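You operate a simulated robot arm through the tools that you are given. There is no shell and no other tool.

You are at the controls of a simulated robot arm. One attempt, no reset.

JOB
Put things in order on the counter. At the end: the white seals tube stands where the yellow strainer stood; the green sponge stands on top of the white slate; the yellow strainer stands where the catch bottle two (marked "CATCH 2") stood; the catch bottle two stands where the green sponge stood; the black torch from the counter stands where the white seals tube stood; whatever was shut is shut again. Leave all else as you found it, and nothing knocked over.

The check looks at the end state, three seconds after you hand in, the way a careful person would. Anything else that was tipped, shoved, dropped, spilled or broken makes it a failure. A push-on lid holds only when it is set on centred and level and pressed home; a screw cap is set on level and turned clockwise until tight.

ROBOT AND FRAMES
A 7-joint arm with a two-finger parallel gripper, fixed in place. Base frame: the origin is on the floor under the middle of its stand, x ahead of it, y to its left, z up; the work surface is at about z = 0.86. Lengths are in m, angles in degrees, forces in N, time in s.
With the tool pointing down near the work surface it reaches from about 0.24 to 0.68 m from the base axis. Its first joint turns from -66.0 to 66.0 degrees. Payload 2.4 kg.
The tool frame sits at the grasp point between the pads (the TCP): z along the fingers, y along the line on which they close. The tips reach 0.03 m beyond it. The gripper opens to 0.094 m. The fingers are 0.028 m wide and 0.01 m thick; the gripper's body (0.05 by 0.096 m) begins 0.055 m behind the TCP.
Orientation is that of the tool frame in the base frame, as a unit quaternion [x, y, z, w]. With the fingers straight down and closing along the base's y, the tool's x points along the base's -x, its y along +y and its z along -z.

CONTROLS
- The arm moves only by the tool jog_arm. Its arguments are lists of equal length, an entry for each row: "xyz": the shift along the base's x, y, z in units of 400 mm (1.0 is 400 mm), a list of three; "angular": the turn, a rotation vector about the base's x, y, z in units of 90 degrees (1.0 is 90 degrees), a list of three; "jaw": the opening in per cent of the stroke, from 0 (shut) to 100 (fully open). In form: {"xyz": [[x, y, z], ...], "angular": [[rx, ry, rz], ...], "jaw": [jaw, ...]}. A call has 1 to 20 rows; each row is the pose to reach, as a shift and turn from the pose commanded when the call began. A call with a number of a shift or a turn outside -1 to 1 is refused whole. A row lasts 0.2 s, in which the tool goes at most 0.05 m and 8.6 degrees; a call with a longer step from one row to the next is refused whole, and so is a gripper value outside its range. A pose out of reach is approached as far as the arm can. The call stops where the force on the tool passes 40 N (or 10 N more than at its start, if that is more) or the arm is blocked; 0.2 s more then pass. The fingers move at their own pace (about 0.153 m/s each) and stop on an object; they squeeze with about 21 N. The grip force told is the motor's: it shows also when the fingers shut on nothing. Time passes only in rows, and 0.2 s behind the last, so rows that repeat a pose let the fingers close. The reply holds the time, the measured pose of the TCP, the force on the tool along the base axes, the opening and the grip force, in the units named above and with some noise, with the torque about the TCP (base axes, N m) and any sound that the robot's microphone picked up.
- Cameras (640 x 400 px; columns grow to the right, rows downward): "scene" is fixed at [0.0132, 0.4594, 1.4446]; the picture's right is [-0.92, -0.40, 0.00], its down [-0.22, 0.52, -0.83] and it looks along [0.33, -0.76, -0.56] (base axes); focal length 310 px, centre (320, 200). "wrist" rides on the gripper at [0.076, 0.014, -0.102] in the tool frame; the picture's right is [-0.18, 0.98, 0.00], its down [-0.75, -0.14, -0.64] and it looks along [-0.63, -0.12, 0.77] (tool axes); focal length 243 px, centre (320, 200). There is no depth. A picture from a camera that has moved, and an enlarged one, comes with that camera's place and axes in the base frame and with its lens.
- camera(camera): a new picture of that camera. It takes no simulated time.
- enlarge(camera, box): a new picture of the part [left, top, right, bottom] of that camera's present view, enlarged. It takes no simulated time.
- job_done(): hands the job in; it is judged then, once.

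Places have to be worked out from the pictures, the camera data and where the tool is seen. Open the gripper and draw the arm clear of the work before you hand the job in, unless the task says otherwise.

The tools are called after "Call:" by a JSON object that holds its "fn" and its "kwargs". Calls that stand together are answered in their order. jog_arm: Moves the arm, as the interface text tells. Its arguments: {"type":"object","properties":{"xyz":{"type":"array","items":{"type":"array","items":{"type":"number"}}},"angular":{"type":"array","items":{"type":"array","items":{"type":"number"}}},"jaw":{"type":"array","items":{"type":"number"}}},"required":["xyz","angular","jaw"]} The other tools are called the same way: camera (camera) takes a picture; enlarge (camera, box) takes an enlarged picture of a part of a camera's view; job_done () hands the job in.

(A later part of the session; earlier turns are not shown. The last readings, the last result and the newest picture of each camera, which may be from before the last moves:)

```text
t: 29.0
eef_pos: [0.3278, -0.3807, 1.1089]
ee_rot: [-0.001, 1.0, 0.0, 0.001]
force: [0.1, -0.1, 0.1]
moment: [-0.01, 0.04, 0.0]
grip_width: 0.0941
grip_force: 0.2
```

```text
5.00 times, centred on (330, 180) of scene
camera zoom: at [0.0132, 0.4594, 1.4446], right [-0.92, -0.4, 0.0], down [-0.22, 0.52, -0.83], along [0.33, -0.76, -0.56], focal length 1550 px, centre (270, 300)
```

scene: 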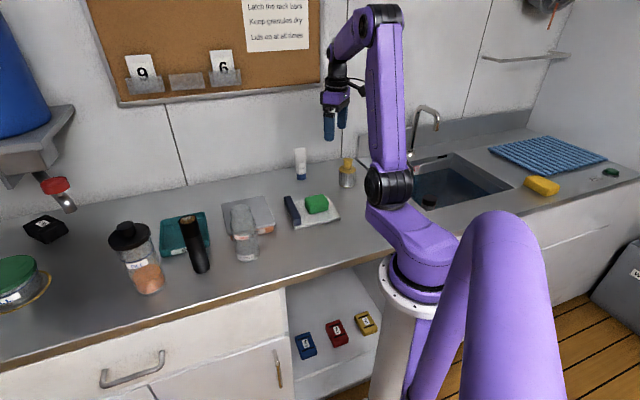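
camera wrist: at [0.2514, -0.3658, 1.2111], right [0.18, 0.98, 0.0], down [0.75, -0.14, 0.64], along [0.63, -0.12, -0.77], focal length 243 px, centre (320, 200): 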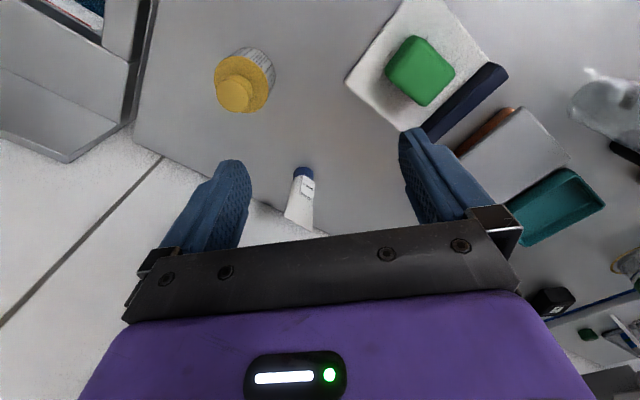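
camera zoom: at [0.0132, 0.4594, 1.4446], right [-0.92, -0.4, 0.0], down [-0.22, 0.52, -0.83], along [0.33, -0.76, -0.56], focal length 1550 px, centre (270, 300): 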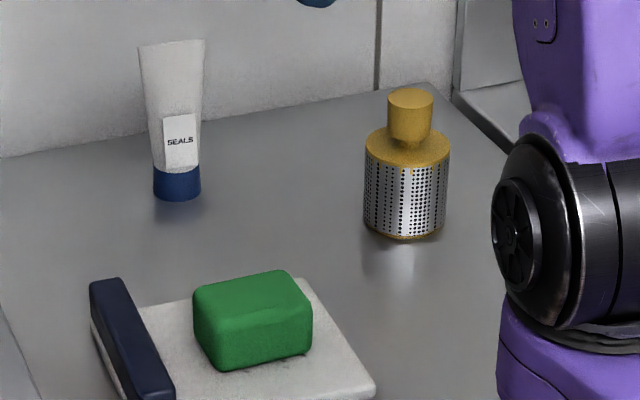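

Wrist and scene views agree on the strainer's axis at about (0.308,-0.463), body about 0.058 m wide. I move above it and check alignment.

Call:
{"fn": "jog_arm", "kwargs": {"xyz": [[-0.012, -0.06, 0], [-0.03, -0.14, -0.02], [-0.049, -0.207, -0.06], [-0.049, -0.207, -0.12], [-0.049, -0.207, -0.15], [-0.049, -0.207, -0.15]], "angular": [[0, 0, 0], [0, 0, 0], [0, 0, 0], [0, 0, 0], [0, 0, 0], [0, 0, 0]], "jaw": [100, 100, 100, 100, 100, 100]}}

Call:
{"fn": "camera", "kwargs": {"camera": "wrist"}}

Call:
{"fn": "enlarge", "kwargs": {"camera": "scene", "box": [280, 110, 400, 210]}}

```text
t: 30.4
eef_pos: [0.3076, -0.4634, 1.0461]
ee_rot: [0.0, 1.0, 0.0, 0.001]
force: [0.3, -0.5, -0.1]
moment: [0.0, 0.03, 0.0]
grip_width: 0.094
grip_force: 0.0
```

```text
taken
camera wrist: at [0.2318, -0.449, 1.1481], right [0.18, 0.98, 0.0], down [0.75, -0.14, 0.64], along [0.63, -0.12, -0.77], focal length 243 px, centre (320, 200)
```

wrist: 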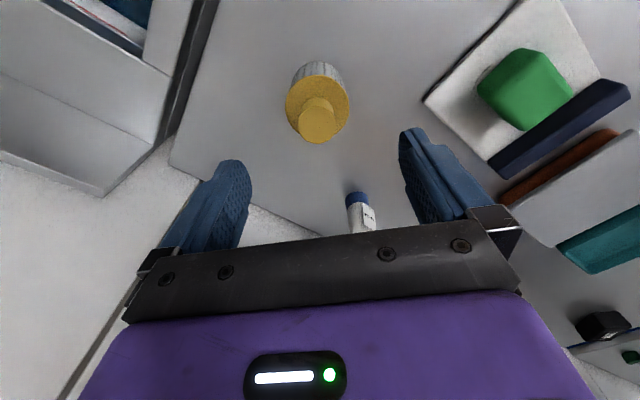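

```text
4.00 times, centred on (340, 160) of scene
camera zoom: at [0.0132, 0.4594, 1.4446], right [-0.92, -0.4, 0.0], down [-0.22, 0.52, -0.83], along [0.33, -0.76, -0.56], focal length 1240 px, centre (240, 360)
```

zoom: 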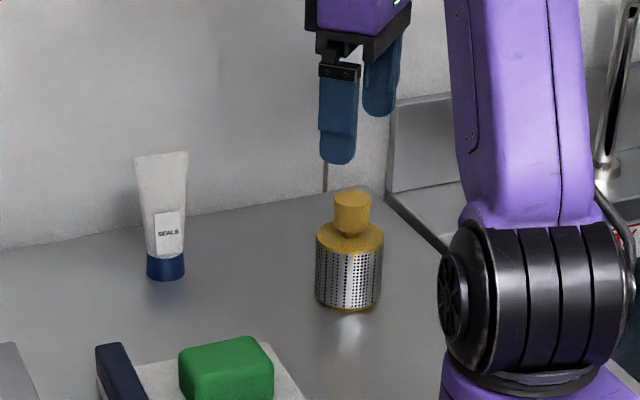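

Call:
{"fn": "enlarge", "kwargs": {"camera": "wrist", "box": [260, 50, 380, 150]}}

```text
4.00 times, centred on (320, 100) of wrist
camera zoom: at [0.2318, -0.449, 1.1481], right [0.18, 0.98, 0.0], down [0.75, -0.14, 0.64], along [0.63, -0.12, -0.77], focal length 970 px, centre (320, 600)
```

zoom: 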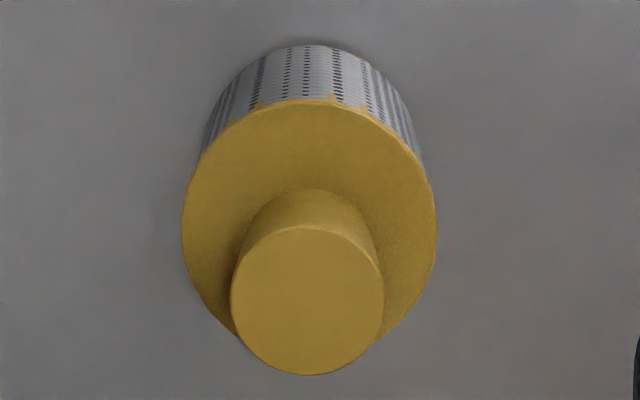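

The strainer is centred under the gripper within a few millimetres. I lower to z≈0.93 so the pads straddle the perforated body, then close.

Call:
{"fn": "jog_arm", "kwargs": {"xyz": [[-0.003, -0.002, -0.07], [-0.005, -0.004, -0.14], [-0.005, -0.004, -0.21], [-0.005, -0.004, -0.26], [-0.005, -0.004, -0.29], [-0.005, -0.004, -0.29]], "angular": [[0, 0, 0], [0, 0, 0], [0, 0, 0], [0, 0, 0], [0, 0, 0], [0, 0, 0]], "jaw": [100, 100, 100, 100, 100, 100]}}

Call:
{"fn": "enlarge", "kwargs": {"camera": "scene", "box": [280, 110, 400, 210]}}

Call:
{"fn": "camera", "kwargs": {"camera": "wrist"}}

```text
t: 31.8
eef_pos: [0.308, -0.4665, 0.9303]
ee_rot: [0.0, 1.0, -0.001, -0.001]
force: [-0.1, 0.2, -0.1]
moment: [0.01, 0.0, -0.01]
grip_width: 0.0941
grip_force: 0.1
```

```text
4.00 times, centred on (340, 160) of scene
camera zoom: at [0.0132, 0.4594, 1.4446], right [-0.92, -0.4, 0.0], down [-0.22, 0.52, -0.83], along [0.33, -0.76, -0.56], focal length 1240 px, centre (240, 360)
```

zoom: 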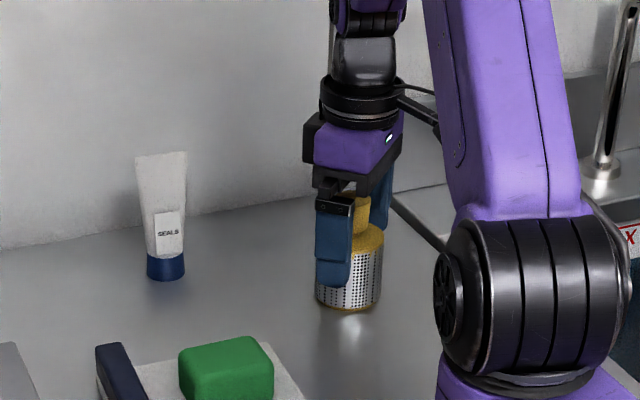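

```text
taken
camera wrist: at [0.2314, -0.4517, 1.0322], right [0.18, 0.98, 0.0], down [0.75, -0.14, 0.64], along [0.63, -0.12, -0.77], focal length 243 px, centre (320, 200)
```

wrist: 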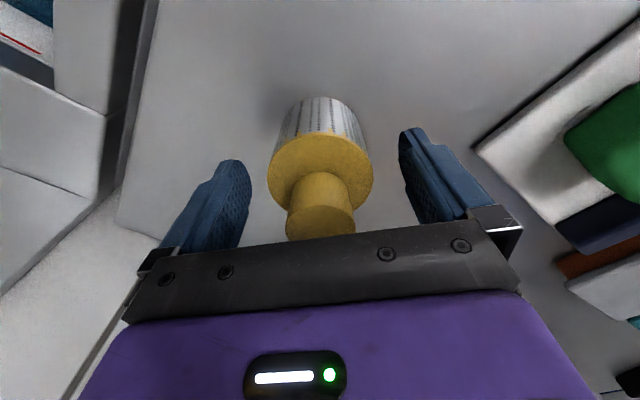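

Comparing the three wrist views, the strainer's body top is lower than I assumed (z≈0.91, knob top ≈0.955) and its axis is near (0.311,-0.467). I lower 18 mm more for a better bite and then close.

Call:
{"fn": "jog_arm", "kwargs": {"xyz": [[0.008, 0, -0.015], [0.008, 0, -0.03], [0.008, 0, -0.042], [0.008, 0, -0.042]], "angular": [[0, 0, 0], [0, 0, 0], [0, 0, 0], [0, 0, 0]], "jaw": [100, 100, 100, 100]}}

Call:
{"fn": "camera", "kwargs": {"camera": "wrist"}}

Call:
{"fn": "enlarge", "kwargs": {"camera": "scene", "box": [310, 140, 380, 200]}}

```text
t: 32.8
eef_pos: [0.3139, -0.4646, 0.9152]
ee_rot: [-0.001, 1.0, 0.0, 0.0]
force: [-0.7, -0.7, -0.4]
moment: [0.02, -0.04, 0.0]
grip_width: 0.094
grip_force: 0.0
```

```text
taken
camera wrist: at [0.2365, -0.4507, 1.0169], right [0.18, 0.98, 0.0], down [0.75, -0.14, 0.64], along [0.63, -0.12, -0.77], focal length 243 px, centre (320, 200)
```

wrist: 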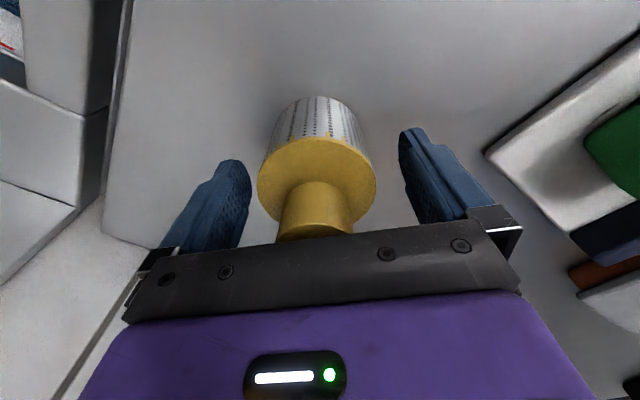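

```text
6.67 times, centred on (345, 170) of scene
camera zoom: at [0.0132, 0.4594, 1.4446], right [-0.92, -0.4, 0.0], down [-0.22, 0.52, -0.83], along [0.33, -0.76, -0.56], focal length 2067 px, centre (153, 400)
```

zoom: 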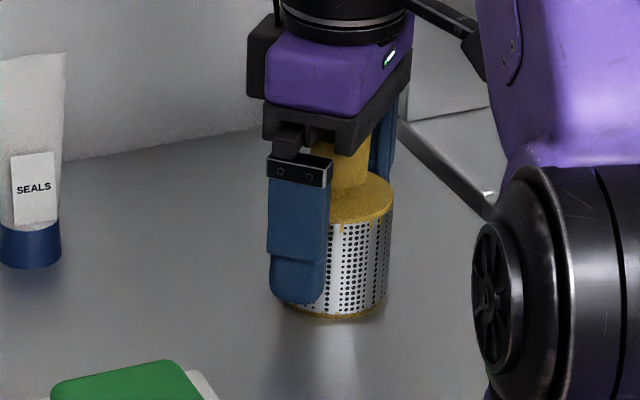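

The pads now overlap the body well. I close on the strainer.

Call:
{"fn": "jog_arm", "kwargs": {"xyz": [[0, 0, 0], [0, 0, 0], [0, 0, 0], [0, 0, 0]], "angular": [[0, 0, 0], [0, 0, 0], [0, 0, 0], [0, 0, 0]], "jaw": [75, 65, 40, 40]}}

Call:
{"fn": "enlarge", "kwargs": {"camera": "scene", "box": [310, 140, 380, 200]}}

Call:
{"fn": "camera", "kwargs": {"camera": "wrist"}}

```text
t: 33.8
eef_pos: [0.314, -0.4658, 0.9148]
ee_rot: [0.0, 1.0, 0.0, -0.001]
force: [0.5, -0.1, 1.1]
moment: [0.02, -0.05, 0.02]
grip_width: 0.0594
grip_force: 20.7
```

```text
6.67 times, centred on (345, 170) of scene
camera zoom: at [0.0132, 0.4594, 1.4446], right [-0.92, -0.4, 0.0], down [-0.22, 0.52, -0.83], along [0.33, -0.76, -0.56], focal length 2067 px, centre (153, 400)
```

zoom: 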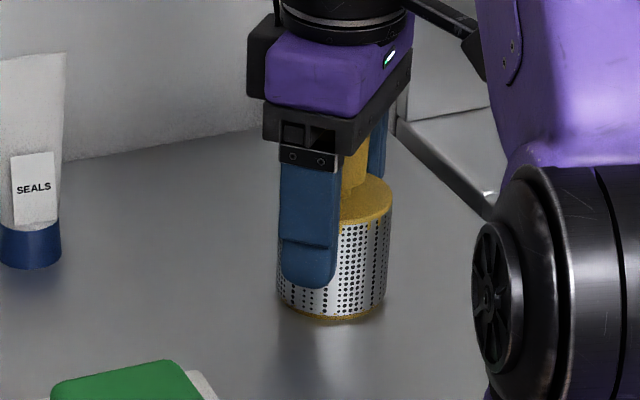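

```text
taken
camera wrist: at [0.2365, -0.4507, 1.017], right [0.18, 0.98, 0.0], down [0.75, -0.14, 0.64], along [0.63, -0.12, -0.77], focal length 243 px, centre (320, 200)
```

wrist: 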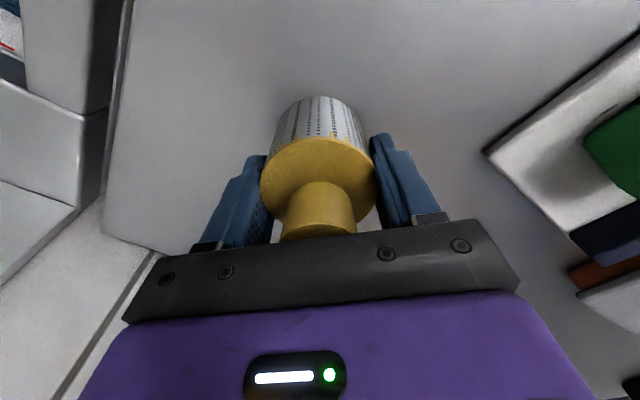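

Strainer held at 0.059 m. I lift it high enough to clear the tube and carry it toward the bottle's old spot (0.580,-0.314).

Call:
{"fn": "jog_arm", "kwargs": {"xyz": [[0, 0, 0.03], [0, 0, 0.11], [0, 0, 0.21], [0, 0, 0.31], [0, 0, 0.4], [0.03, 0.017, 0.44], [0.09, 0.051, 0.44], [0.17, 0.097, 0.44], [0.25, 0.142, 0.44], [0.33, 0.188, 0.44], [0.41, 0.233, 0.44], [0.49, 0.279, 0.44], [0.56, 0.319, 0.44], [0.61, 0.347, 0.44], [0.65, 0.37, 0.44], [0.668, 0.38, 0.44], [0.668, 0.38, 0.44]], "angular": [[0, 0, 0], [0, 0, 0], [0, 0, 0], [0, 0, 0], [0, 0, 0], [0, 0, 0], [0, 0, 0], [0, 0, 0], [0, 0, 0], [0, 0, 0], [0, 0, 0], [0, 0, 0], [0, 0, 0], [0, 0, 0], [0, 0, 0], [0, 0, 0], [0, 0, 0]], "jaw": [40, 40, 40, 40, 40, 40, 40, 40, 40, 40, 40, 40, 40, 40, 40, 40, 40]}}

Call:
{"fn": "camera", "kwargs": {"camera": "scene"}}

Call:
{"fn": "camera", "kwargs": {"camera": "wrist"}}

```text
t: 37.4
eef_pos: [0.5806, -0.3125, 1.0905]
ee_rot: [0.0, 1.0, 0.0, 0.0]
force: [-0.6, 0.1, -1.8]
moment: [0.01, 0.02, -0.03]
grip_width: 0.0597
grip_force: 21.4
```

```text
taken
```

scene: 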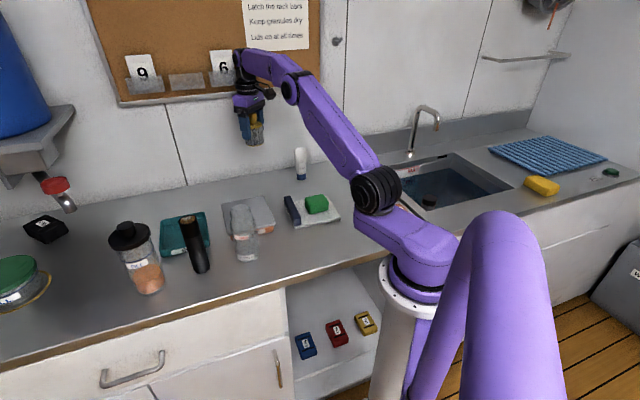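

```text
taken
camera wrist: at [0.5039, -0.2971, 1.1924], right [0.18, 0.98, 0.0], down [0.75, -0.14, 0.64], along [0.63, -0.12, -0.77], focal length 243 px, centre (320, 200)
```

wrist: 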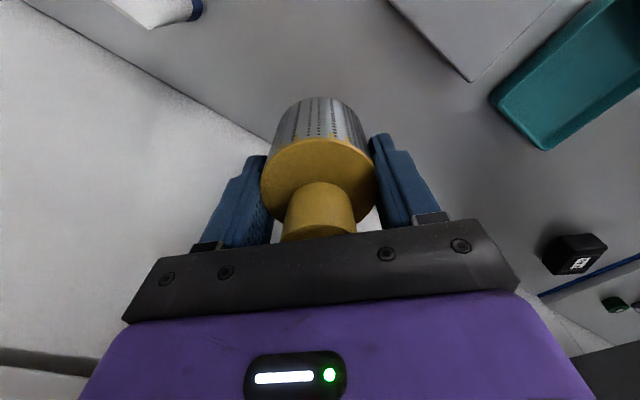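

Positioned over the bottle's old spot. I lower to just above the counter.

Call:
{"fn": "jog_arm", "kwargs": {"xyz": [[0, -0.003, -0.06], [0, -0.006, -0.14], [0, -0.006, -0.22], [0, -0.006, -0.3], [0, -0.006, -0.36], [0, -0.006, -0.4], [0, -0.006, -0.425], [0, -0.006, -0.432], [0, -0.006, -0.432]], "angular": [[0, 0, 0], [0, 0, 0], [0, 0, 0], [0, 0, 0], [0, 0, 0], [0, 0, 0], [0, 0, 0], [0, 0, 0], [0, 0, 0]], "jaw": [40, 40, 40, 40, 40, 40, 40, 40, 40]}}

Call:
{"fn": "enlarge", "kwargs": {"camera": "scene", "box": [210, 110, 320, 220]}}

```text
t: 39.4
eef_pos: [0.5781, -0.3149, 0.9178]
ee_rot: [0.0, 1.0, 0.0, 0.0]
force: [-1.4, 0.2, -0.8]
moment: [-0.01, 0.0, 0.0]
grip_width: 0.0596
grip_force: 21.1
```

```text
3.64 times, centred on (265, 165) of scene
camera zoom: at [0.0132, 0.4594, 1.4446], right [-0.92, -0.4, 0.0], down [-0.22, 0.52, -0.83], along [0.33, -0.76, -0.56], focal length 1128 px, centre (520, 327)
```

zoom: 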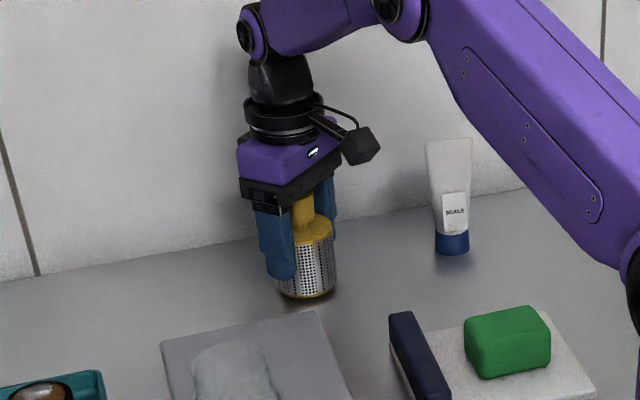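

A few more millimetres down to contact.

Call:
{"fn": "jog_arm", "kwargs": {"xyz": [[0, 0, -0.004], [0, 0, -0.008], [0, 0, -0.011], [0, 0, -0.011]], "angular": [[0, 0, 0], [0, 0, 0], [0, 0, 0], [0, 0, 0]], "jaw": [40, 40, 40, 40]}}

```text
t: 40.4
eef_pos: [0.5782, -0.3149, 0.9141]
ee_rot: [-0.001, 1.0, -0.001, 0.0]
force: [-1.1, 1.3, 1.8]
moment: [0.04, 0.01, 0.06]
grip_width: 0.0597
grip_force: 21.2
```

Contact has just begun (force changed sign). I open slowly in place.

Call:
{"fn": "jog_arm", "kwargs": {"xyz": [[0, 0, -0.002], [0, 0, -0.002], [0, 0, -0.001], [0, 0, -0.001], [0, 0, -0.001], [0, 0, -0.001], [0, 0, -0.001]], "angular": [[0, 0, 0], [0, 0, 0], [0, 0, 0], [0, 0, 0], [0, 0, 0], [0, 0, 0], [0, 0, 0]], "jaw": [40, 40, 64, 67, 74, 85, 85]}}

Call:
{"fn": "camera", "kwargs": {"camera": "wrist"}}

Call:
{"fn": "enlarge", "kwargs": {"camera": "scene", "box": [210, 110, 320, 220]}}

```text
t: 42.0
eef_pos: [0.5784, -0.3151, 0.9138]
ee_rot: [0.001, 1.0, 0.0, 0.0]
force: [0.8, -0.2, -0.2]
moment: [0.0, -0.02, 0.03]
grip_width: 0.0798
grip_force: 0.0
```

```text
taken
camera wrist: at [0.5025, -0.301, 1.0162], right [0.18, 0.98, 0.0], down [0.75, -0.14, 0.64], along [0.63, -0.12, -0.77], focal length 243 px, centre (320, 200)
```

wrist: 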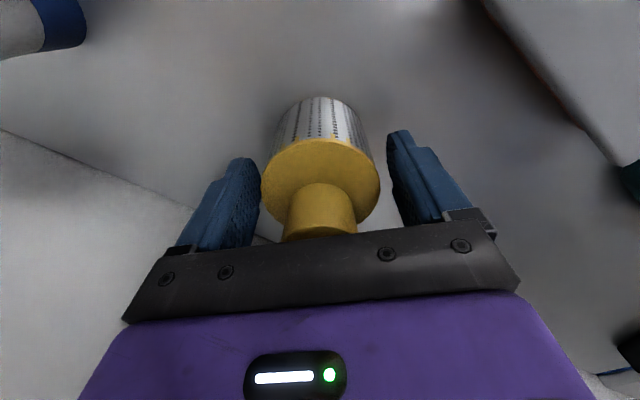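

```text
3.64 times, centred on (265, 165) of scene
camera zoom: at [0.0132, 0.4594, 1.4446], right [-0.92, -0.4, 0.0], down [-0.22, 0.52, -0.83], along [0.33, -0.76, -0.56], focal length 1128 px, centre (520, 327)
```

zoom: 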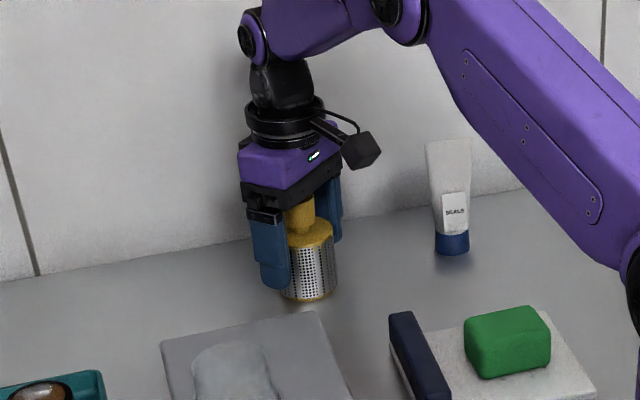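

Strainer stands at the bottle's old place. I rise and move toward the tube for a close look at its position and orientation.

Call:
{"fn": "jog_arm", "kwargs": {"xyz": [[0, 0, 0.04], [0, 0, 0.13], [0, 0, 0.24], [0, 0, 0.35], [0, 0, 0.45], [-0.06, -0.02, 0.51], [-0.14, -0.05, 0.51], [-0.22, -0.08, 0.51], [-0.29, -0.105, 0.51], [-0.32, -0.1125, 0.51], [-0.32, -0.1125, 0.51]], "angular": [[0, 0, 0], [0, 0, 0], [0, 0, 0], [0, 0, 0], [0, 0, 0], [0, 0, 0], [0, 0, 0], [0, 0, 0], [0, 0, 0], [0, 0, 0], [0, 0, 0]], "jaw": [85, 85, 85, 85, 90, 95, 100, 100, 100, 100, 100]}}

Call:
{"fn": "camera", "kwargs": {"camera": "wrist"}}

Call:
{"fn": "enlarge", "kwargs": {"camera": "scene", "box": [220, 110, 370, 220]}}

```text
t: 44.4
eef_pos: [0.4495, -0.3605, 1.1162]
ee_rot: [0.001, 1.0, 0.0, 0.0]
force: [0.3, 0.4, 0.7]
moment: [0.0, 0.03, 0.02]
grip_width: 0.0939
grip_force: 0.1
```

```text
taken
camera wrist: at [0.3743, -0.3458, 1.2194], right [0.18, 0.98, 0.0], down [0.75, -0.14, 0.64], along [0.63, -0.12, -0.77], focal length 243 px, centre (320, 200)
```

wrist: 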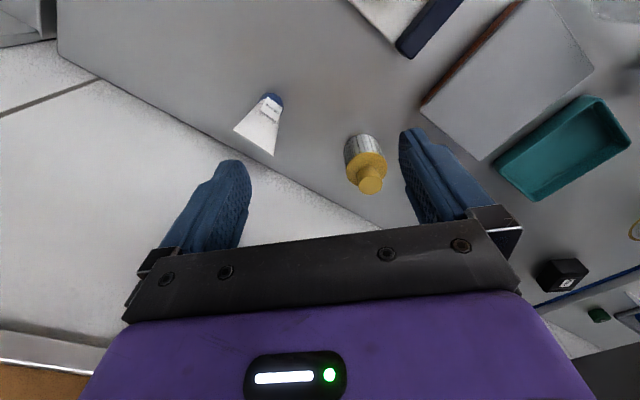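

```text
3.64 times, centred on (295, 165) of scene
camera zoom: at [0.0132, 0.4594, 1.4446], right [-0.92, -0.4, 0.0], down [-0.22, 0.52, -0.83], along [0.33, -0.76, -0.56], focal length 1128 px, centre (411, 327)
```

zoom: 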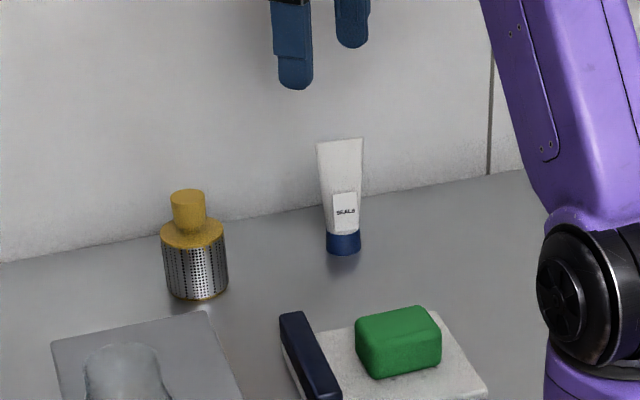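

Call:
{"fn": "enlarge", "kwargs": {"camera": "wrist", "box": [210, 70, 330, 180]}}

Call:
{"fn": "enlarge", "kwargs": {"camera": "scene", "box": [280, 135, 330, 185]}}

```text
3.64 times, centred on (270, 125) of wrist
camera zoom: at [0.3743, -0.3458, 1.2194], right [0.18, 0.98, 0.0], down [0.75, -0.14, 0.64], along [0.63, -0.12, -0.77], focal length 882 px, centre (502, 473)
```

zoom: 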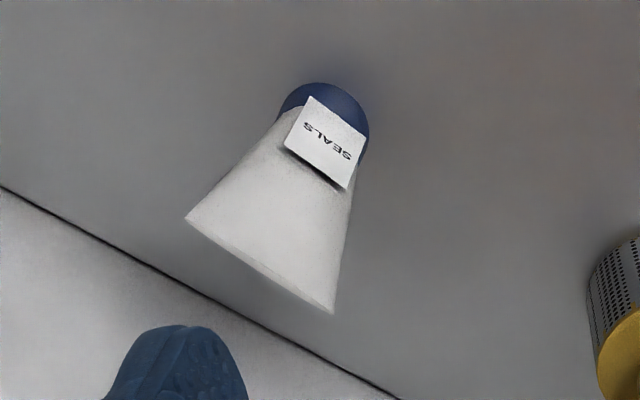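

```text
8.00 times, centred on (305, 160) of scene
camera zoom: at [0.0132, 0.4594, 1.4446], right [-0.92, -0.4, 0.0], down [-0.22, 0.52, -0.83], along [0.33, -0.76, -0.56], focal length 2480 px, centre (440, 520)
```

zoom: 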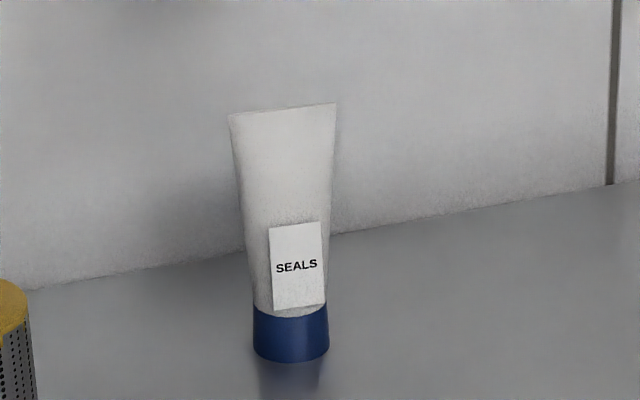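

The tube base is at about (0.478,-0.437), its flat tail at z≈0.984 running along 41°. I move above it with the tool turned 41° so the jaws close across the thin direction.

Call:
{"fn": "jog_arm", "kwargs": {"xyz": [[0.012, -0.032, 0], [0.024, -0.065, 0], [0.036, -0.1, 0], [0.05, -0.135, 0], [0.06, -0.168, -0.03], [0.069, -0.193, -0.08], [0.069, -0.193, -0.13], [0.069, -0.193, -0.13]], "angular": [[0, 0, 0.07], [0, 0, 0.15], [0, 0, 0.23], [0, 0, 0.31], [0, 0, 0.39], [0, 0, 0.46], [0, 0, 0.46], [0, 0, 0.46]], "jaw": [100, 90, 80, 75, 72, 72, 72, 72]}}

Call:
{"fn": "camera", "kwargs": {"camera": "wrist"}}

Call:
{"fn": "enlarge", "kwargs": {"camera": "scene", "box": [240, 90, 360, 190]}}

```text
t: 46.2
eef_pos: [0.4785, -0.439, 1.0657]
ee_rot: [-0.354, 0.935, 0.0, 0.0]
force: [0.0, 0.6, 0.3]
moment: [0.0, 0.0, 0.02]
grip_width: 0.0678
grip_force: 0.0
```

```text
taken
camera wrist: at [0.4115, -0.4787, 1.1671], right [-0.51, 0.86, 0.0], down [0.66, 0.39, 0.64], along [0.55, 0.33, -0.77], focal length 243 px, centre (320, 200)
```

wrist: 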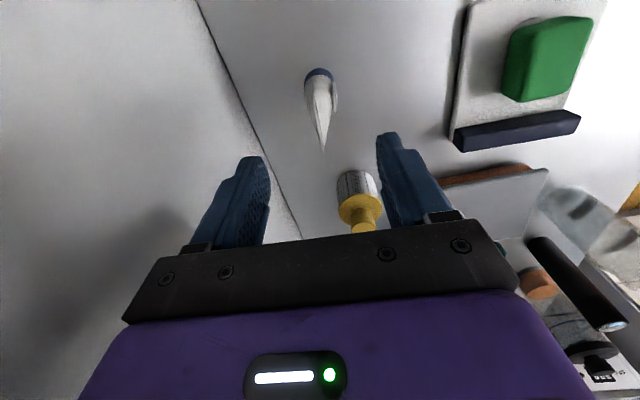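

```text
4.00 times, centred on (300, 140) of scene
camera zoom: at [0.0132, 0.4594, 1.4446], right [-0.92, -0.4, 0.0], down [-0.22, 0.52, -0.83], along [0.33, -0.76, -0.56], focal length 1240 px, centre (400, 440)
```

zoom: 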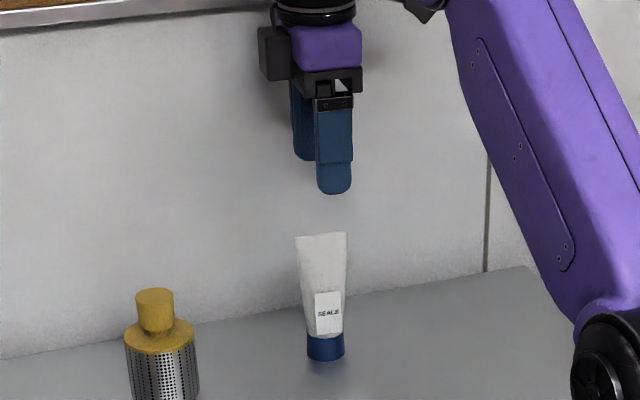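

Call:
{"fn": "enlarge", "kwargs": {"camera": "wrist", "box": [280, 55, 370, 165]}}

```text
3.64 times, centred on (325, 110) of wrist
camera zoom: at [0.4115, -0.4787, 1.1671], right [-0.51, 0.86, 0.0], down [0.66, 0.39, 0.64], along [0.55, 0.33, -0.77], focal length 882 px, centre (302, 527)
```

zoom: 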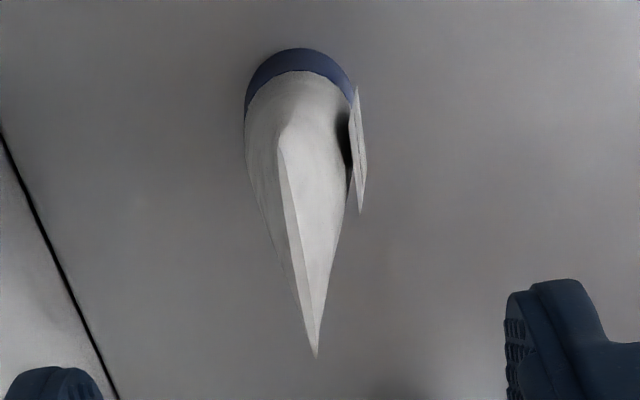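

The tube is edge-on and centred under the gripper. I lower to z≈0.938 and close across the thin side.

Call:
{"fn": "jog_arm", "kwargs": {"xyz": [[0, 0, -0.06], [0, 0, -0.13], [0, 0, -0.2], [0, 0, -0.26], [0, 0, -0.3], [0, 0, -0.318], [0, 0, -0.318]], "angular": [[0, 0, 0], [0, 0, 0], [0, 0, 0], [0, 0, 0], [0, 0, 0], [0, 0, 0], [0, 0, 0]], "jaw": [72, 72, 72, 72, 72, 72, 72]}}

Call:
{"fn": "camera", "kwargs": {"camera": "wrist"}}

Call:
{"fn": "enlarge", "kwargs": {"camera": "scene", "box": [250, 110, 350, 200]}}

```text
t: 47.8
eef_pos: [0.4788, -0.4417, 0.9384]
ee_rot: [-0.353, 0.936, 0.0, 0.0]
force: [-0.6, 0.7, 0.2]
moment: [0.01, 0.01, -0.03]
grip_width: 0.0676
grip_force: 0.0
```

```text
taken
camera wrist: at [0.4116, -0.48, 1.0396], right [-0.51, 0.86, 0.0], down [0.66, 0.39, 0.64], along [0.55, 0.33, -0.77], focal length 243 px, centre (320, 200)
```

wrist: 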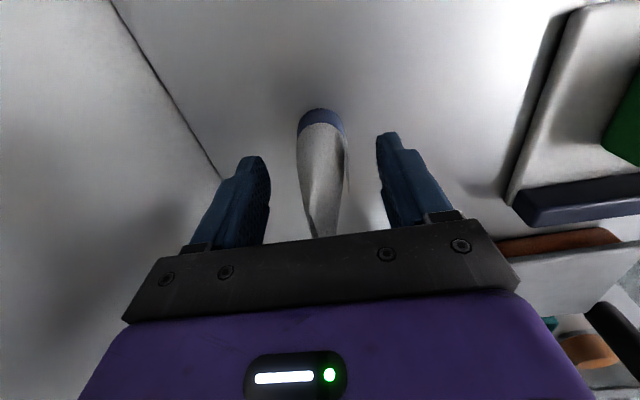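

```text
4.44 times, centred on (300, 155) of scene
camera zoom: at [0.0132, 0.4594, 1.4446], right [-0.92, -0.4, 0.0], down [-0.22, 0.52, -0.83], along [0.33, -0.76, -0.56], focal length 1378 px, centre (409, 400)
```

zoom: 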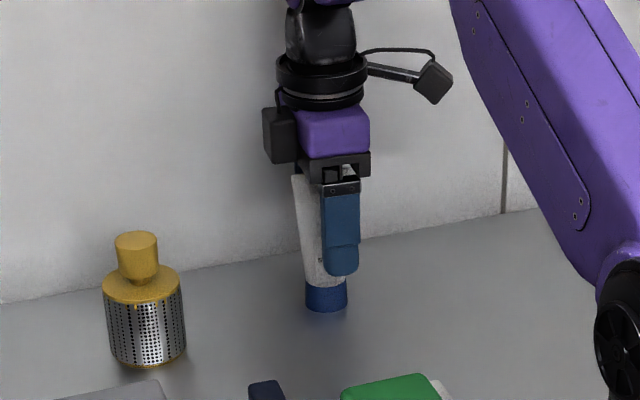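

The tube sits between the pads with no contact force. I close slowly.

Call:
{"fn": "jog_arm", "kwargs": {"xyz": [[0, 0, 0], [0, 0, 0], [0, 0, 0], [0, 0, 0], [0, 0, 0]], "angular": [[0, 0, 0], [0, 0, 0], [0, 0, 0], [0, 0, 0], [0, 0, 0]], "jaw": [50, 40, 30, 10, 10]}}

Call:
{"fn": "camera", "kwargs": {"camera": "wrist"}}

Call:
{"fn": "enlarge", "kwargs": {"camera": "scene", "box": [250, 110, 350, 200]}}

```text
t: 49.0
eef_pos: [0.4788, -0.4415, 0.9375]
ee_rot: [-0.353, 0.936, -0.001, 0.001]
force: [0.2, -1.0, 0.7]
moment: [0.03, 0.0, 0.0]
grip_width: 0.0269
grip_force: 21.1
```

```text
taken
camera wrist: at [0.4116, -0.48, 1.04], right [-0.51, 0.86, 0.0], down [0.66, 0.39, 0.64], along [0.55, 0.33, -0.77], focal length 243 px, centre (320, 200)
```

wrist: 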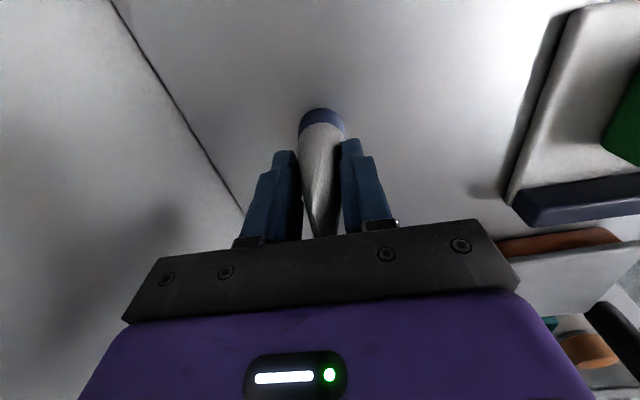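

```text
4.44 times, centred on (300, 155) of scene
camera zoom: at [0.0132, 0.4594, 1.4446], right [-0.92, -0.4, 0.0], down [-0.22, 0.52, -0.83], along [0.33, -0.76, -0.56], focal length 1378 px, centre (409, 400)
```

zoom: 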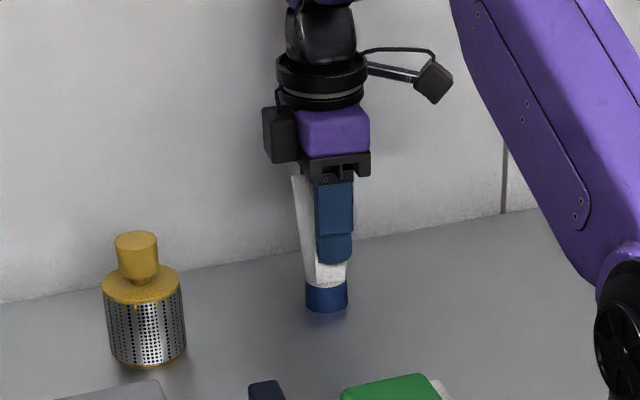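

Held at 0.027 m. I lift slightly and check that it does not slip or tilt.

Call:
{"fn": "jog_arm", "kwargs": {"xyz": [[0, 0, 0.02], [0, 0, 0.05], [0, 0, 0.08], [0, 0, 0.08]], "angular": [[0, 0, 0], [0, 0, 0], [0, 0, 0], [0, 0, 0]], "jaw": [10, 10, 10, 10]}}

Call:
{"fn": "camera", "kwargs": {"camera": "wrist"}}

Call:
{"fn": "enlarge", "kwargs": {"camera": "scene", "box": [250, 110, 350, 200]}}

```text
t: 50.0
eef_pos: [0.4802, -0.4369, 0.9722]
ee_rot: [-0.353, 0.935, 0.0, 0.0]
force: [0.3, 0.0, -1.0]
moment: [0.0, 0.0, 0.0]
grip_width: 0.0268
grip_force: 21.1
```

```text
taken
camera wrist: at [0.4138, -0.4769, 1.0734], right [-0.51, 0.86, 0.0], down [0.66, 0.39, 0.64], along [0.55, 0.33, -0.77], focal length 243 px, centre (320, 200)
```

wrist: 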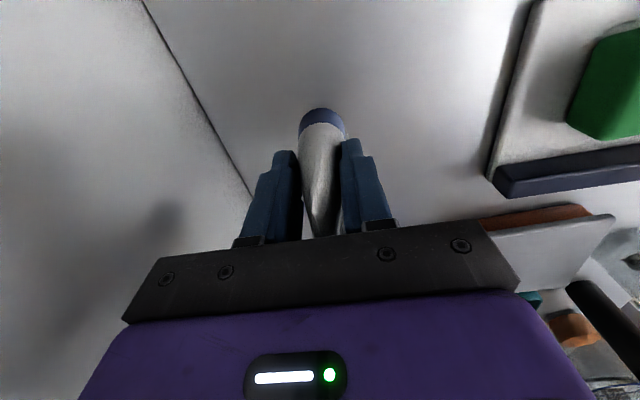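

```text
4.44 times, centred on (300, 155) of scene
camera zoom: at [0.0132, 0.4594, 1.4446], right [-0.92, -0.4, 0.0], down [-0.22, 0.52, -0.83], along [0.33, -0.76, -0.56], focal length 1378 px, centre (409, 400)
```

zoom: 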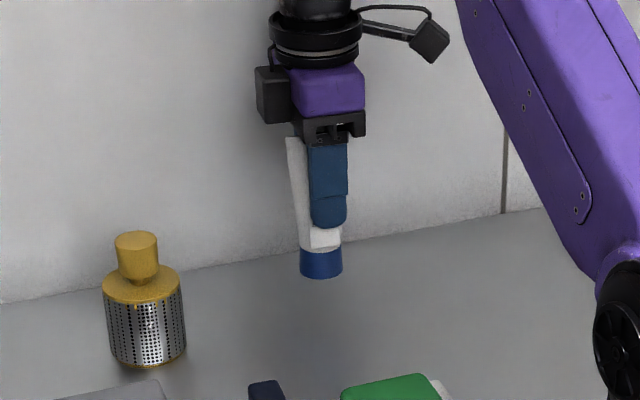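

No slip and upright. I lift it further and carry it to above the strainer's old spot (0.311,-0.467).

Call:
{"fn": "jog_arm", "kwargs": {"xyz": [[0, 0, 0.06], [0, 0, 0.12], [-0.03, -0.005, 0.17], [-0.09, -0.016, 0.17], [-0.16, -0.028, 0.17], [-0.23, -0.04, 0.17], [-0.3, -0.052, 0.17], [-0.36, -0.062, 0.17], [-0.4, -0.069, 0.17], [-0.42, -0.0725, 0.17], [-0.42, -0.0725, 0.17]], "angular": [[0, 0, 0], [0, 0, 0], [0, 0, 0], [0, 0, 0], [0, 0, 0], [0, 0, 0], [0, 0, 0], [0, 0, 0], [0, 0, 0], [0, 0, 0], [0, 0, 0]], "jaw": [10, 10, 10, 10, 10, 10, 10, 10, 10, 10, 10]}}

Call:
{"fn": "camera", "kwargs": {"camera": "wrist"}}

Call:
{"fn": "camera", "kwargs": {"camera": "scene"}}

```text
t: 52.4
eef_pos: [0.3096, -0.4673, 1.0401]
ee_rot: [-0.354, 0.935, -0.001, 0.001]
force: [-0.6, -0.8, -1.0]
moment: [0.0, -0.01, -0.03]
grip_width: 0.0268
grip_force: 20.8
```

```text
taken
camera wrist: at [0.2427, -0.5069, 1.1416], right [-0.51, 0.86, 0.0], down [0.66, 0.39, 0.64], along [0.55, 0.33, -0.77], focal length 243 px, centre (320, 200)
```

wrist: 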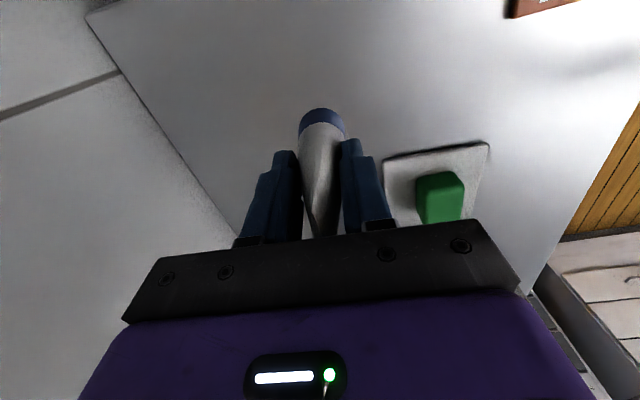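

```text
taken
```

scene: 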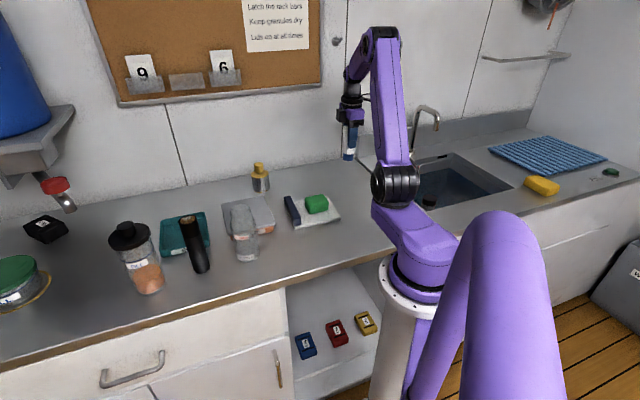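

Over the strainer's old spot at (0.309,-0.467). I lower the tube to just above the counter.

Call:
{"fn": "jog_arm", "kwargs": {"xyz": [[0.002, 0, -0.05], [0.004, 0, -0.11], [0.005, 0, -0.17], [0.005, 0, -0.22], [0.005, 0, -0.24], [0.005, 0, -0.247], [0.005, 0, -0.247]], "angular": [[0, 0, 0], [0, 0, 0], [0, 0, 0], [0, 0, 0], [0, 0, 0], [0, 0, 0], [0, 0, 0]], "jaw": [10, 10, 10, 10, 10, 10, 10]}}

Call:
{"fn": "enlarge", "kwargs": {"camera": "scene", "box": [290, 110, 390, 200]}}

```text
t: 54.0
eef_pos: [0.3116, -0.4665, 0.9396]
ee_rot: [-0.354, 0.935, -0.001, 0.0]
force: [1.0, -0.4, -0.1]
moment: [0.0, -0.04, -0.04]
grip_width: 0.0265
grip_force: 21.0
```

```text
4.44 times, centred on (340, 155) of scene
camera zoom: at [0.0132, 0.4594, 1.4446], right [-0.92, -0.4, 0.0], down [-0.22, 0.52, -0.83], along [0.33, -0.76, -0.56], focal length 1378 px, centre (231, 400)
```

zoom: 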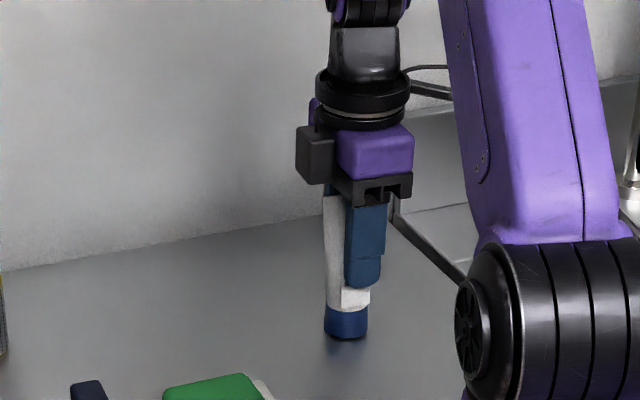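

Nearly on the counter; small steps down to contact.

Call:
{"fn": "jog_arm", "kwargs": {"xyz": [[0, 0, -0.003], [0, 0, -0.006], [0, 0, -0.006]], "angular": [[0, 0, 0], [0, 0, 0], [0, 0, 0]], "jaw": [10, 10, 10]}}

```text
t: 54.8
eef_pos: [0.3126, -0.4664, 0.939]
ee_rot: [-0.354, 0.935, -0.001, 0.0]
force: [-2.1, 1.1, 9.0]
moment: [0.05, 0.08, -0.01]
grip_width: 0.0269
grip_force: 21.6
```

Contact at 9 N. I open slowly and then check that the tube stands.

Call:
{"fn": "jog_arm", "kwargs": {"xyz": [[0, 0, 0.001], [0, 0, 0.002], [0, 0, 0.002], [0, 0, 0.002], [0, 0, 0.002], [0, 0, 0.002]], "angular": [[0, 0, 0], [0, 0, 0], [0, 0, 0], [0, 0, 0], [0, 0, 0], [0, 0, 0]], "jaw": [20, 30, 36, 48, 62, 62]}}

Call:
{"fn": "enlarge", "kwargs": {"camera": "scene", "box": [290, 110, 390, 200]}}

Call:
{"fn": "camera", "kwargs": {"camera": "wrist"}}

```text
t: 56.2
eef_pos: [0.3121, -0.4664, 0.9373]
ee_rot: [-0.353, 0.936, 0.0, 0.0]
force: [-0.3, 0.7, -0.2]
moment: [0.01, 0.01, 0.0]
grip_width: 0.0584
grip_force: 0.1
```

```text
4.44 times, centred on (340, 155) of scene
camera zoom: at [0.0132, 0.4594, 1.4446], right [-0.92, -0.4, 0.0], down [-0.22, 0.52, -0.83], along [0.33, -0.76, -0.56], focal length 1378 px, centre (231, 400)
```

zoom: 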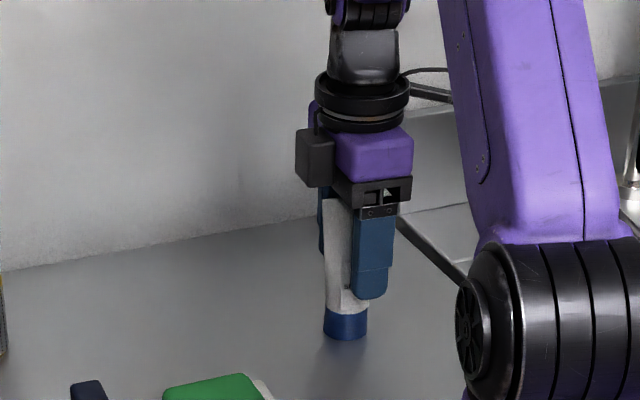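

```text
taken
camera wrist: at [0.2456, -0.5061, 1.0398], right [-0.51, 0.86, 0.0], down [0.66, 0.39, 0.64], along [0.55, 0.33, -0.77], focal length 243 px, centre (320, 200)
```

wrist: 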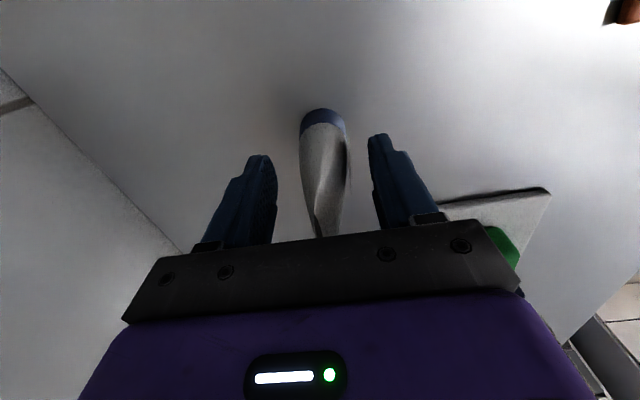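

The tube stands free. I rise straight up and head toward the torch, turning the tool back to zero yaw on the way.

Call:
{"fn": "jog_arm", "kwargs": {"xyz": [[0, 0, 0.04], [0, 0, 0.12], [0, 0, 0.22], [0, 0, 0.33], [0, 0, 0.43], [0.03, 0.08, 0.48], [0.066, 0.18, 0.48], [0.104, 0.28, 0.48], [0.14, 0.38, 0.48], [0.178, 0.48, 0.48], [0.215, 0.58, 0.48], [0.25, 0.68, 0.48], [0.285, 0.77, 0.48], [0.31, 0.84, 0.48], [0.32, 0.865, 0.48], [0.32, 0.865, 0.48]], "angular": [[0, 0, 0], [0, 0, 0], [0, 0, 0], [0, 0, 0], [0, 0, 0], [0, 0, -0.04], [0, 0, -0.09], [0, 0, -0.15], [0, 0, -0.21], [0, 0, -0.27], [0, 0, -0.33], [0, 0, -0.39], [0, 0, -0.44], [0, 0, -0.46], [0, 0, -0.46], [0, 0, -0.46]], "jaw": [62, 62, 62, 62, 62, 62, 62, 62, 62, 62, 62, 62, 62, 62, 62, 62]}}

Call:
{"fn": "camera", "kwargs": {"camera": "wrist"}}

Call:
{"fn": "camera", "kwargs": {"camera": "scene"}}

```text
t: 59.6
eef_pos: [0.4399, -0.1177, 1.1282]
ee_rot: [0.0, 1.0, 0.0, 0.0]
force: [1.2, -0.2, -0.1]
moment: [0.01, 0.02, 0.01]
grip_width: 0.0582
grip_force: 0.0
```

```text
taken
camera wrist: at [0.3641, -0.1033, 1.2309], right [0.18, 0.98, 0.0], down [0.75, -0.14, 0.64], along [0.63, -0.12, -0.77], focal length 243 px, centre (320, 200)
```

wrist: 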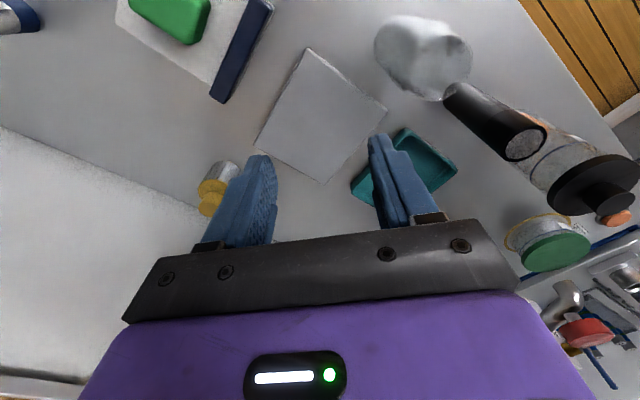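

```text
taken
```

scene: 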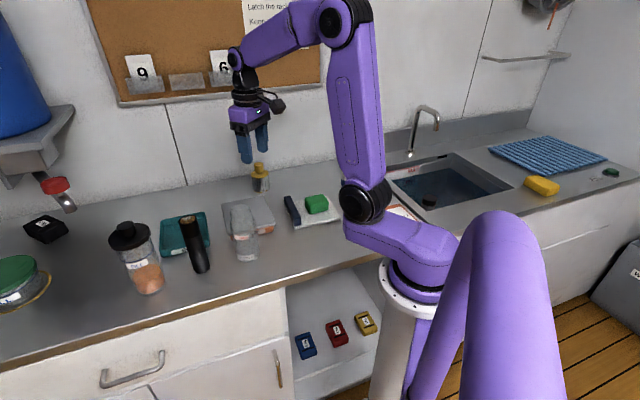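

Call:
{"fn": "enlarge", "kwargs": {"camera": "wrist", "box": [360, 0, 640, 240]}}

Call:
{"fn": "enlarge", "kwargs": {"camera": "scene", "box": [100, 190, 280, 310]}}

```text
1.67 times, centred on (500, 120) of wrist
camera zoom: at [0.3641, -0.1033, 1.2309], right [0.18, 0.98, 0.0], down [0.75, -0.14, 0.64], along [0.63, -0.12, -0.77], focal length 404 px, centre (20, 333)
```

zoom: 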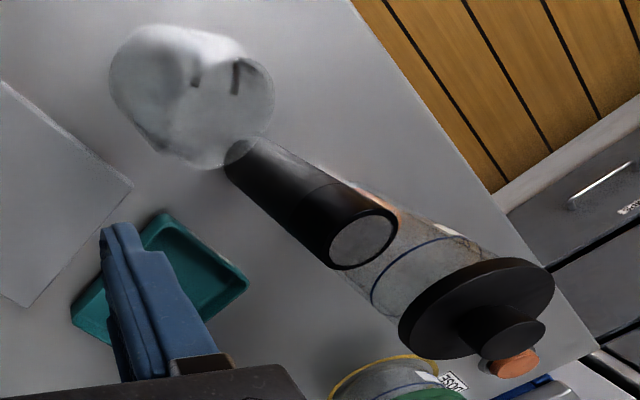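

```text
3.33 times, centred on (190, 250) of scene
camera zoom: at [0.0132, 0.4594, 1.4446], right [-0.92, -0.4, 0.0], down [-0.22, 0.52, -0.83], along [0.33, -0.76, -0.56], focal length 1034 px, centre (753, 33)
```

zoom: 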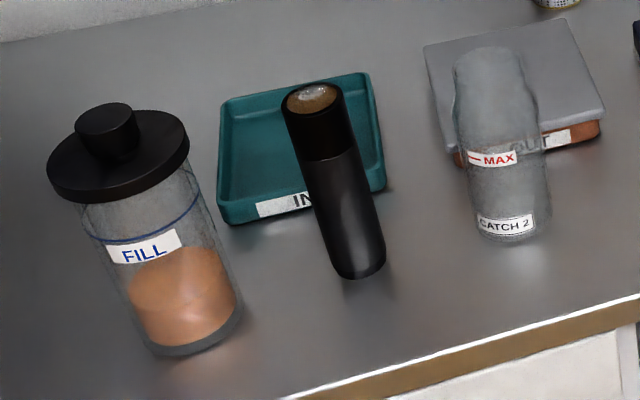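

The torch axis comes out at (0.508,0.0705), top z≈1.016, about 0.042 m wide. I move above it and check.

Call:
{"fn": "jog_arm", "kwargs": {"xyz": [[0.025, 0.07, 0], [0.058, 0.16, 0], [0.09, 0.25, 0], [0.12, 0.34, 0], [0.15, 0.42, -0.02], [0.168, 0.465, -0.06], [0.17, 0.47, -0.1], [0.17, 0.47, -0.1]], "angular": [[0, 0, 0], [0, 0, 0], [0, 0, 0], [0, 0, 0], [0, 0, 0], [0, 0, 0], [0, 0, 0], [0, 0, 0]], "jaw": [75, 75, 75, 75, 75, 75, 75, 75]}}

Call:
{"fn": "camera", "kwargs": {"camera": "wrist"}}

Call:
{"fn": "enlarge", "kwargs": {"camera": "scene", "box": [100, 130, 280, 310]}}

Call:
{"fn": "enlarge", "kwargs": {"camera": "scene", "box": [230, 120, 390, 220]}}

```text
t: 61.4
eef_pos: [0.508, 0.0676, 1.0907]
ee_rot: [0.0, 1.0, -0.001, -0.001]
force: [0.0, -0.3, 0.7]
moment: [0.02, 0.0, 0.03]
grip_width: 0.0707
grip_force: 0.1
```

```text
taken
camera wrist: at [0.4312, 0.0815, 1.1935], right [0.18, 0.98, 0.0], down [0.75, -0.14, 0.64], along [0.63, -0.12, -0.77], focal length 243 px, centre (320, 200)
```

wrist: 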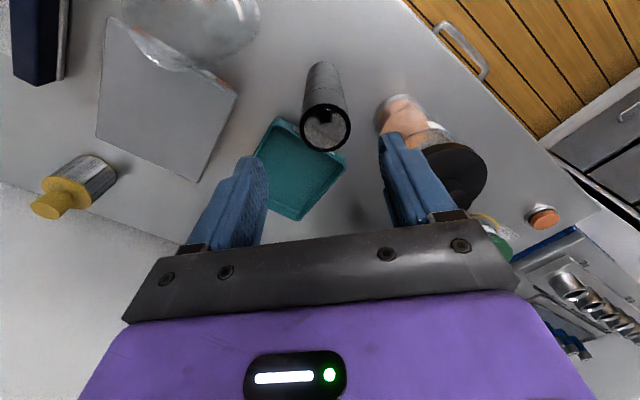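

```text
2.22 times, centred on (190, 220) of scene
camera zoom: at [0.0132, 0.4594, 1.4446], right [-0.92, -0.4, 0.0], down [-0.22, 0.52, -0.83], along [0.33, -0.76, -0.56], focal length 689 px, centre (609, 156)
```

zoom: 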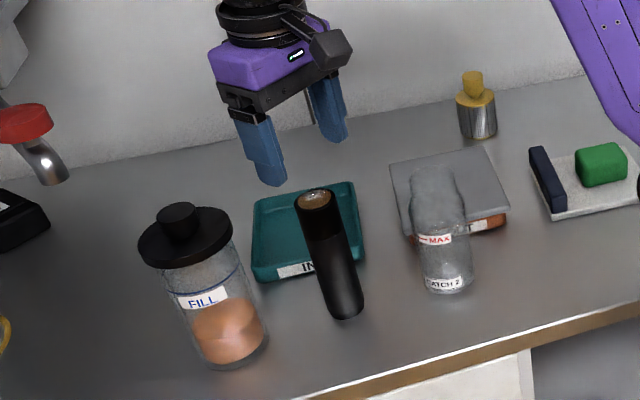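

```text
4.00 times, centred on (310, 170) of scene
camera zoom: at [0.0132, 0.4594, 1.4446], right [-0.92, -0.4, 0.0], down [-0.22, 0.52, -0.83], along [0.33, -0.76, -0.56], focal length 1240 px, centre (360, 320)
```

zoom: 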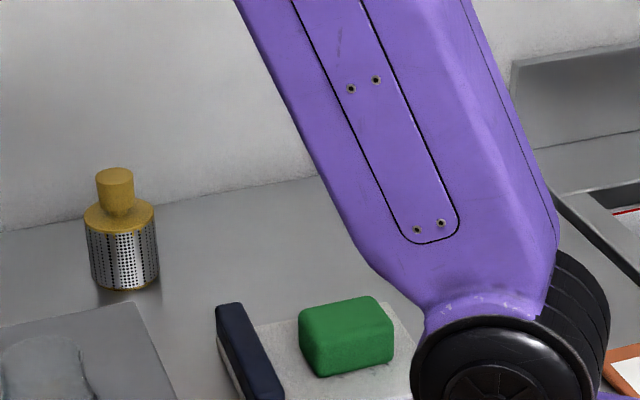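

The torch is centred within 4 mm; the FILL jar is nearby, so I turn the tool 20° for extra clearance, shift 4 mm in y, and check before lowering.

Call:
{"fn": "jog_arm", "kwargs": {"xyz": [[0, 0.005, 0], [0, 0.01, 0], [0, 0.01, -0.03], [0, 0.01, -0.05], [0, 0.01, -0.05]], "angular": [[0, 0, 0.08], [0, 0, 0.16], [0, 0, 0.22], [0, 0, 0.22], [0, 0, 0.22]], "jaw": [75, 75, 75, 75, 75]}}

Call:
{"fn": "camera", "kwargs": {"camera": "wrist"}}

Call:
{"fn": "enlarge", "kwargs": {"camera": "scene", "box": [100, 130, 280, 310]}}

```text
t: 62.6
eef_pos: [0.5073, 0.0726, 1.0683]
ee_rot: [-0.172, 0.985, 0.001, 0.0]
force: [0.1, -0.5, -0.4]
moment: [-0.03, 0.01, 0.01]
grip_width: 0.0708
grip_force: 0.1
```

```text
taken
camera wrist: at [0.4314, 0.0599, 1.1712], right [-0.16, 0.99, 0.0], down [0.76, 0.12, 0.64], along [0.63, 0.1, -0.77], focal length 243 px, centre (320, 200)
```

wrist: 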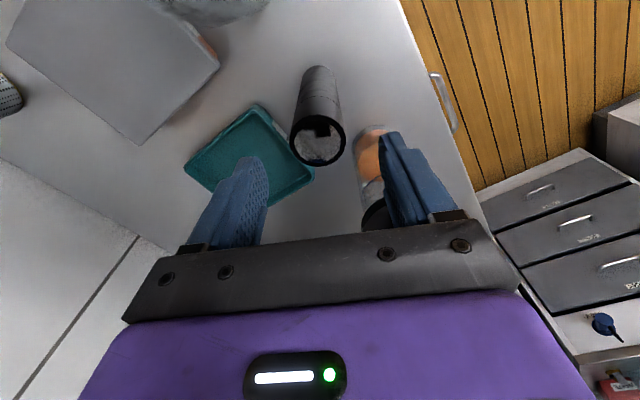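

```text
2.22 times, centred on (190, 220) of scene
camera zoom: at [0.0132, 0.4594, 1.4446], right [-0.92, -0.4, 0.0], down [-0.22, 0.52, -0.83], along [0.33, -0.76, -0.56], focal length 689 px, centre (609, 156)
```

zoom: 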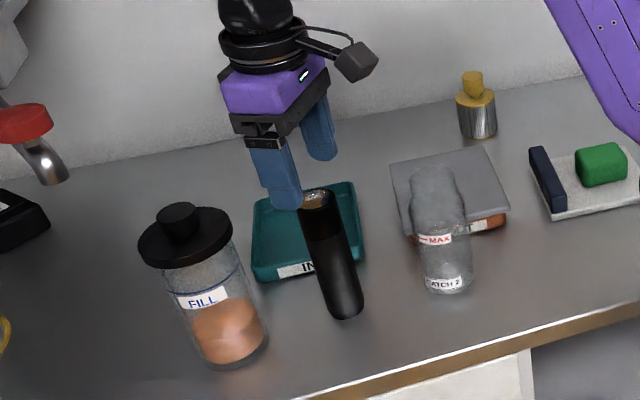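

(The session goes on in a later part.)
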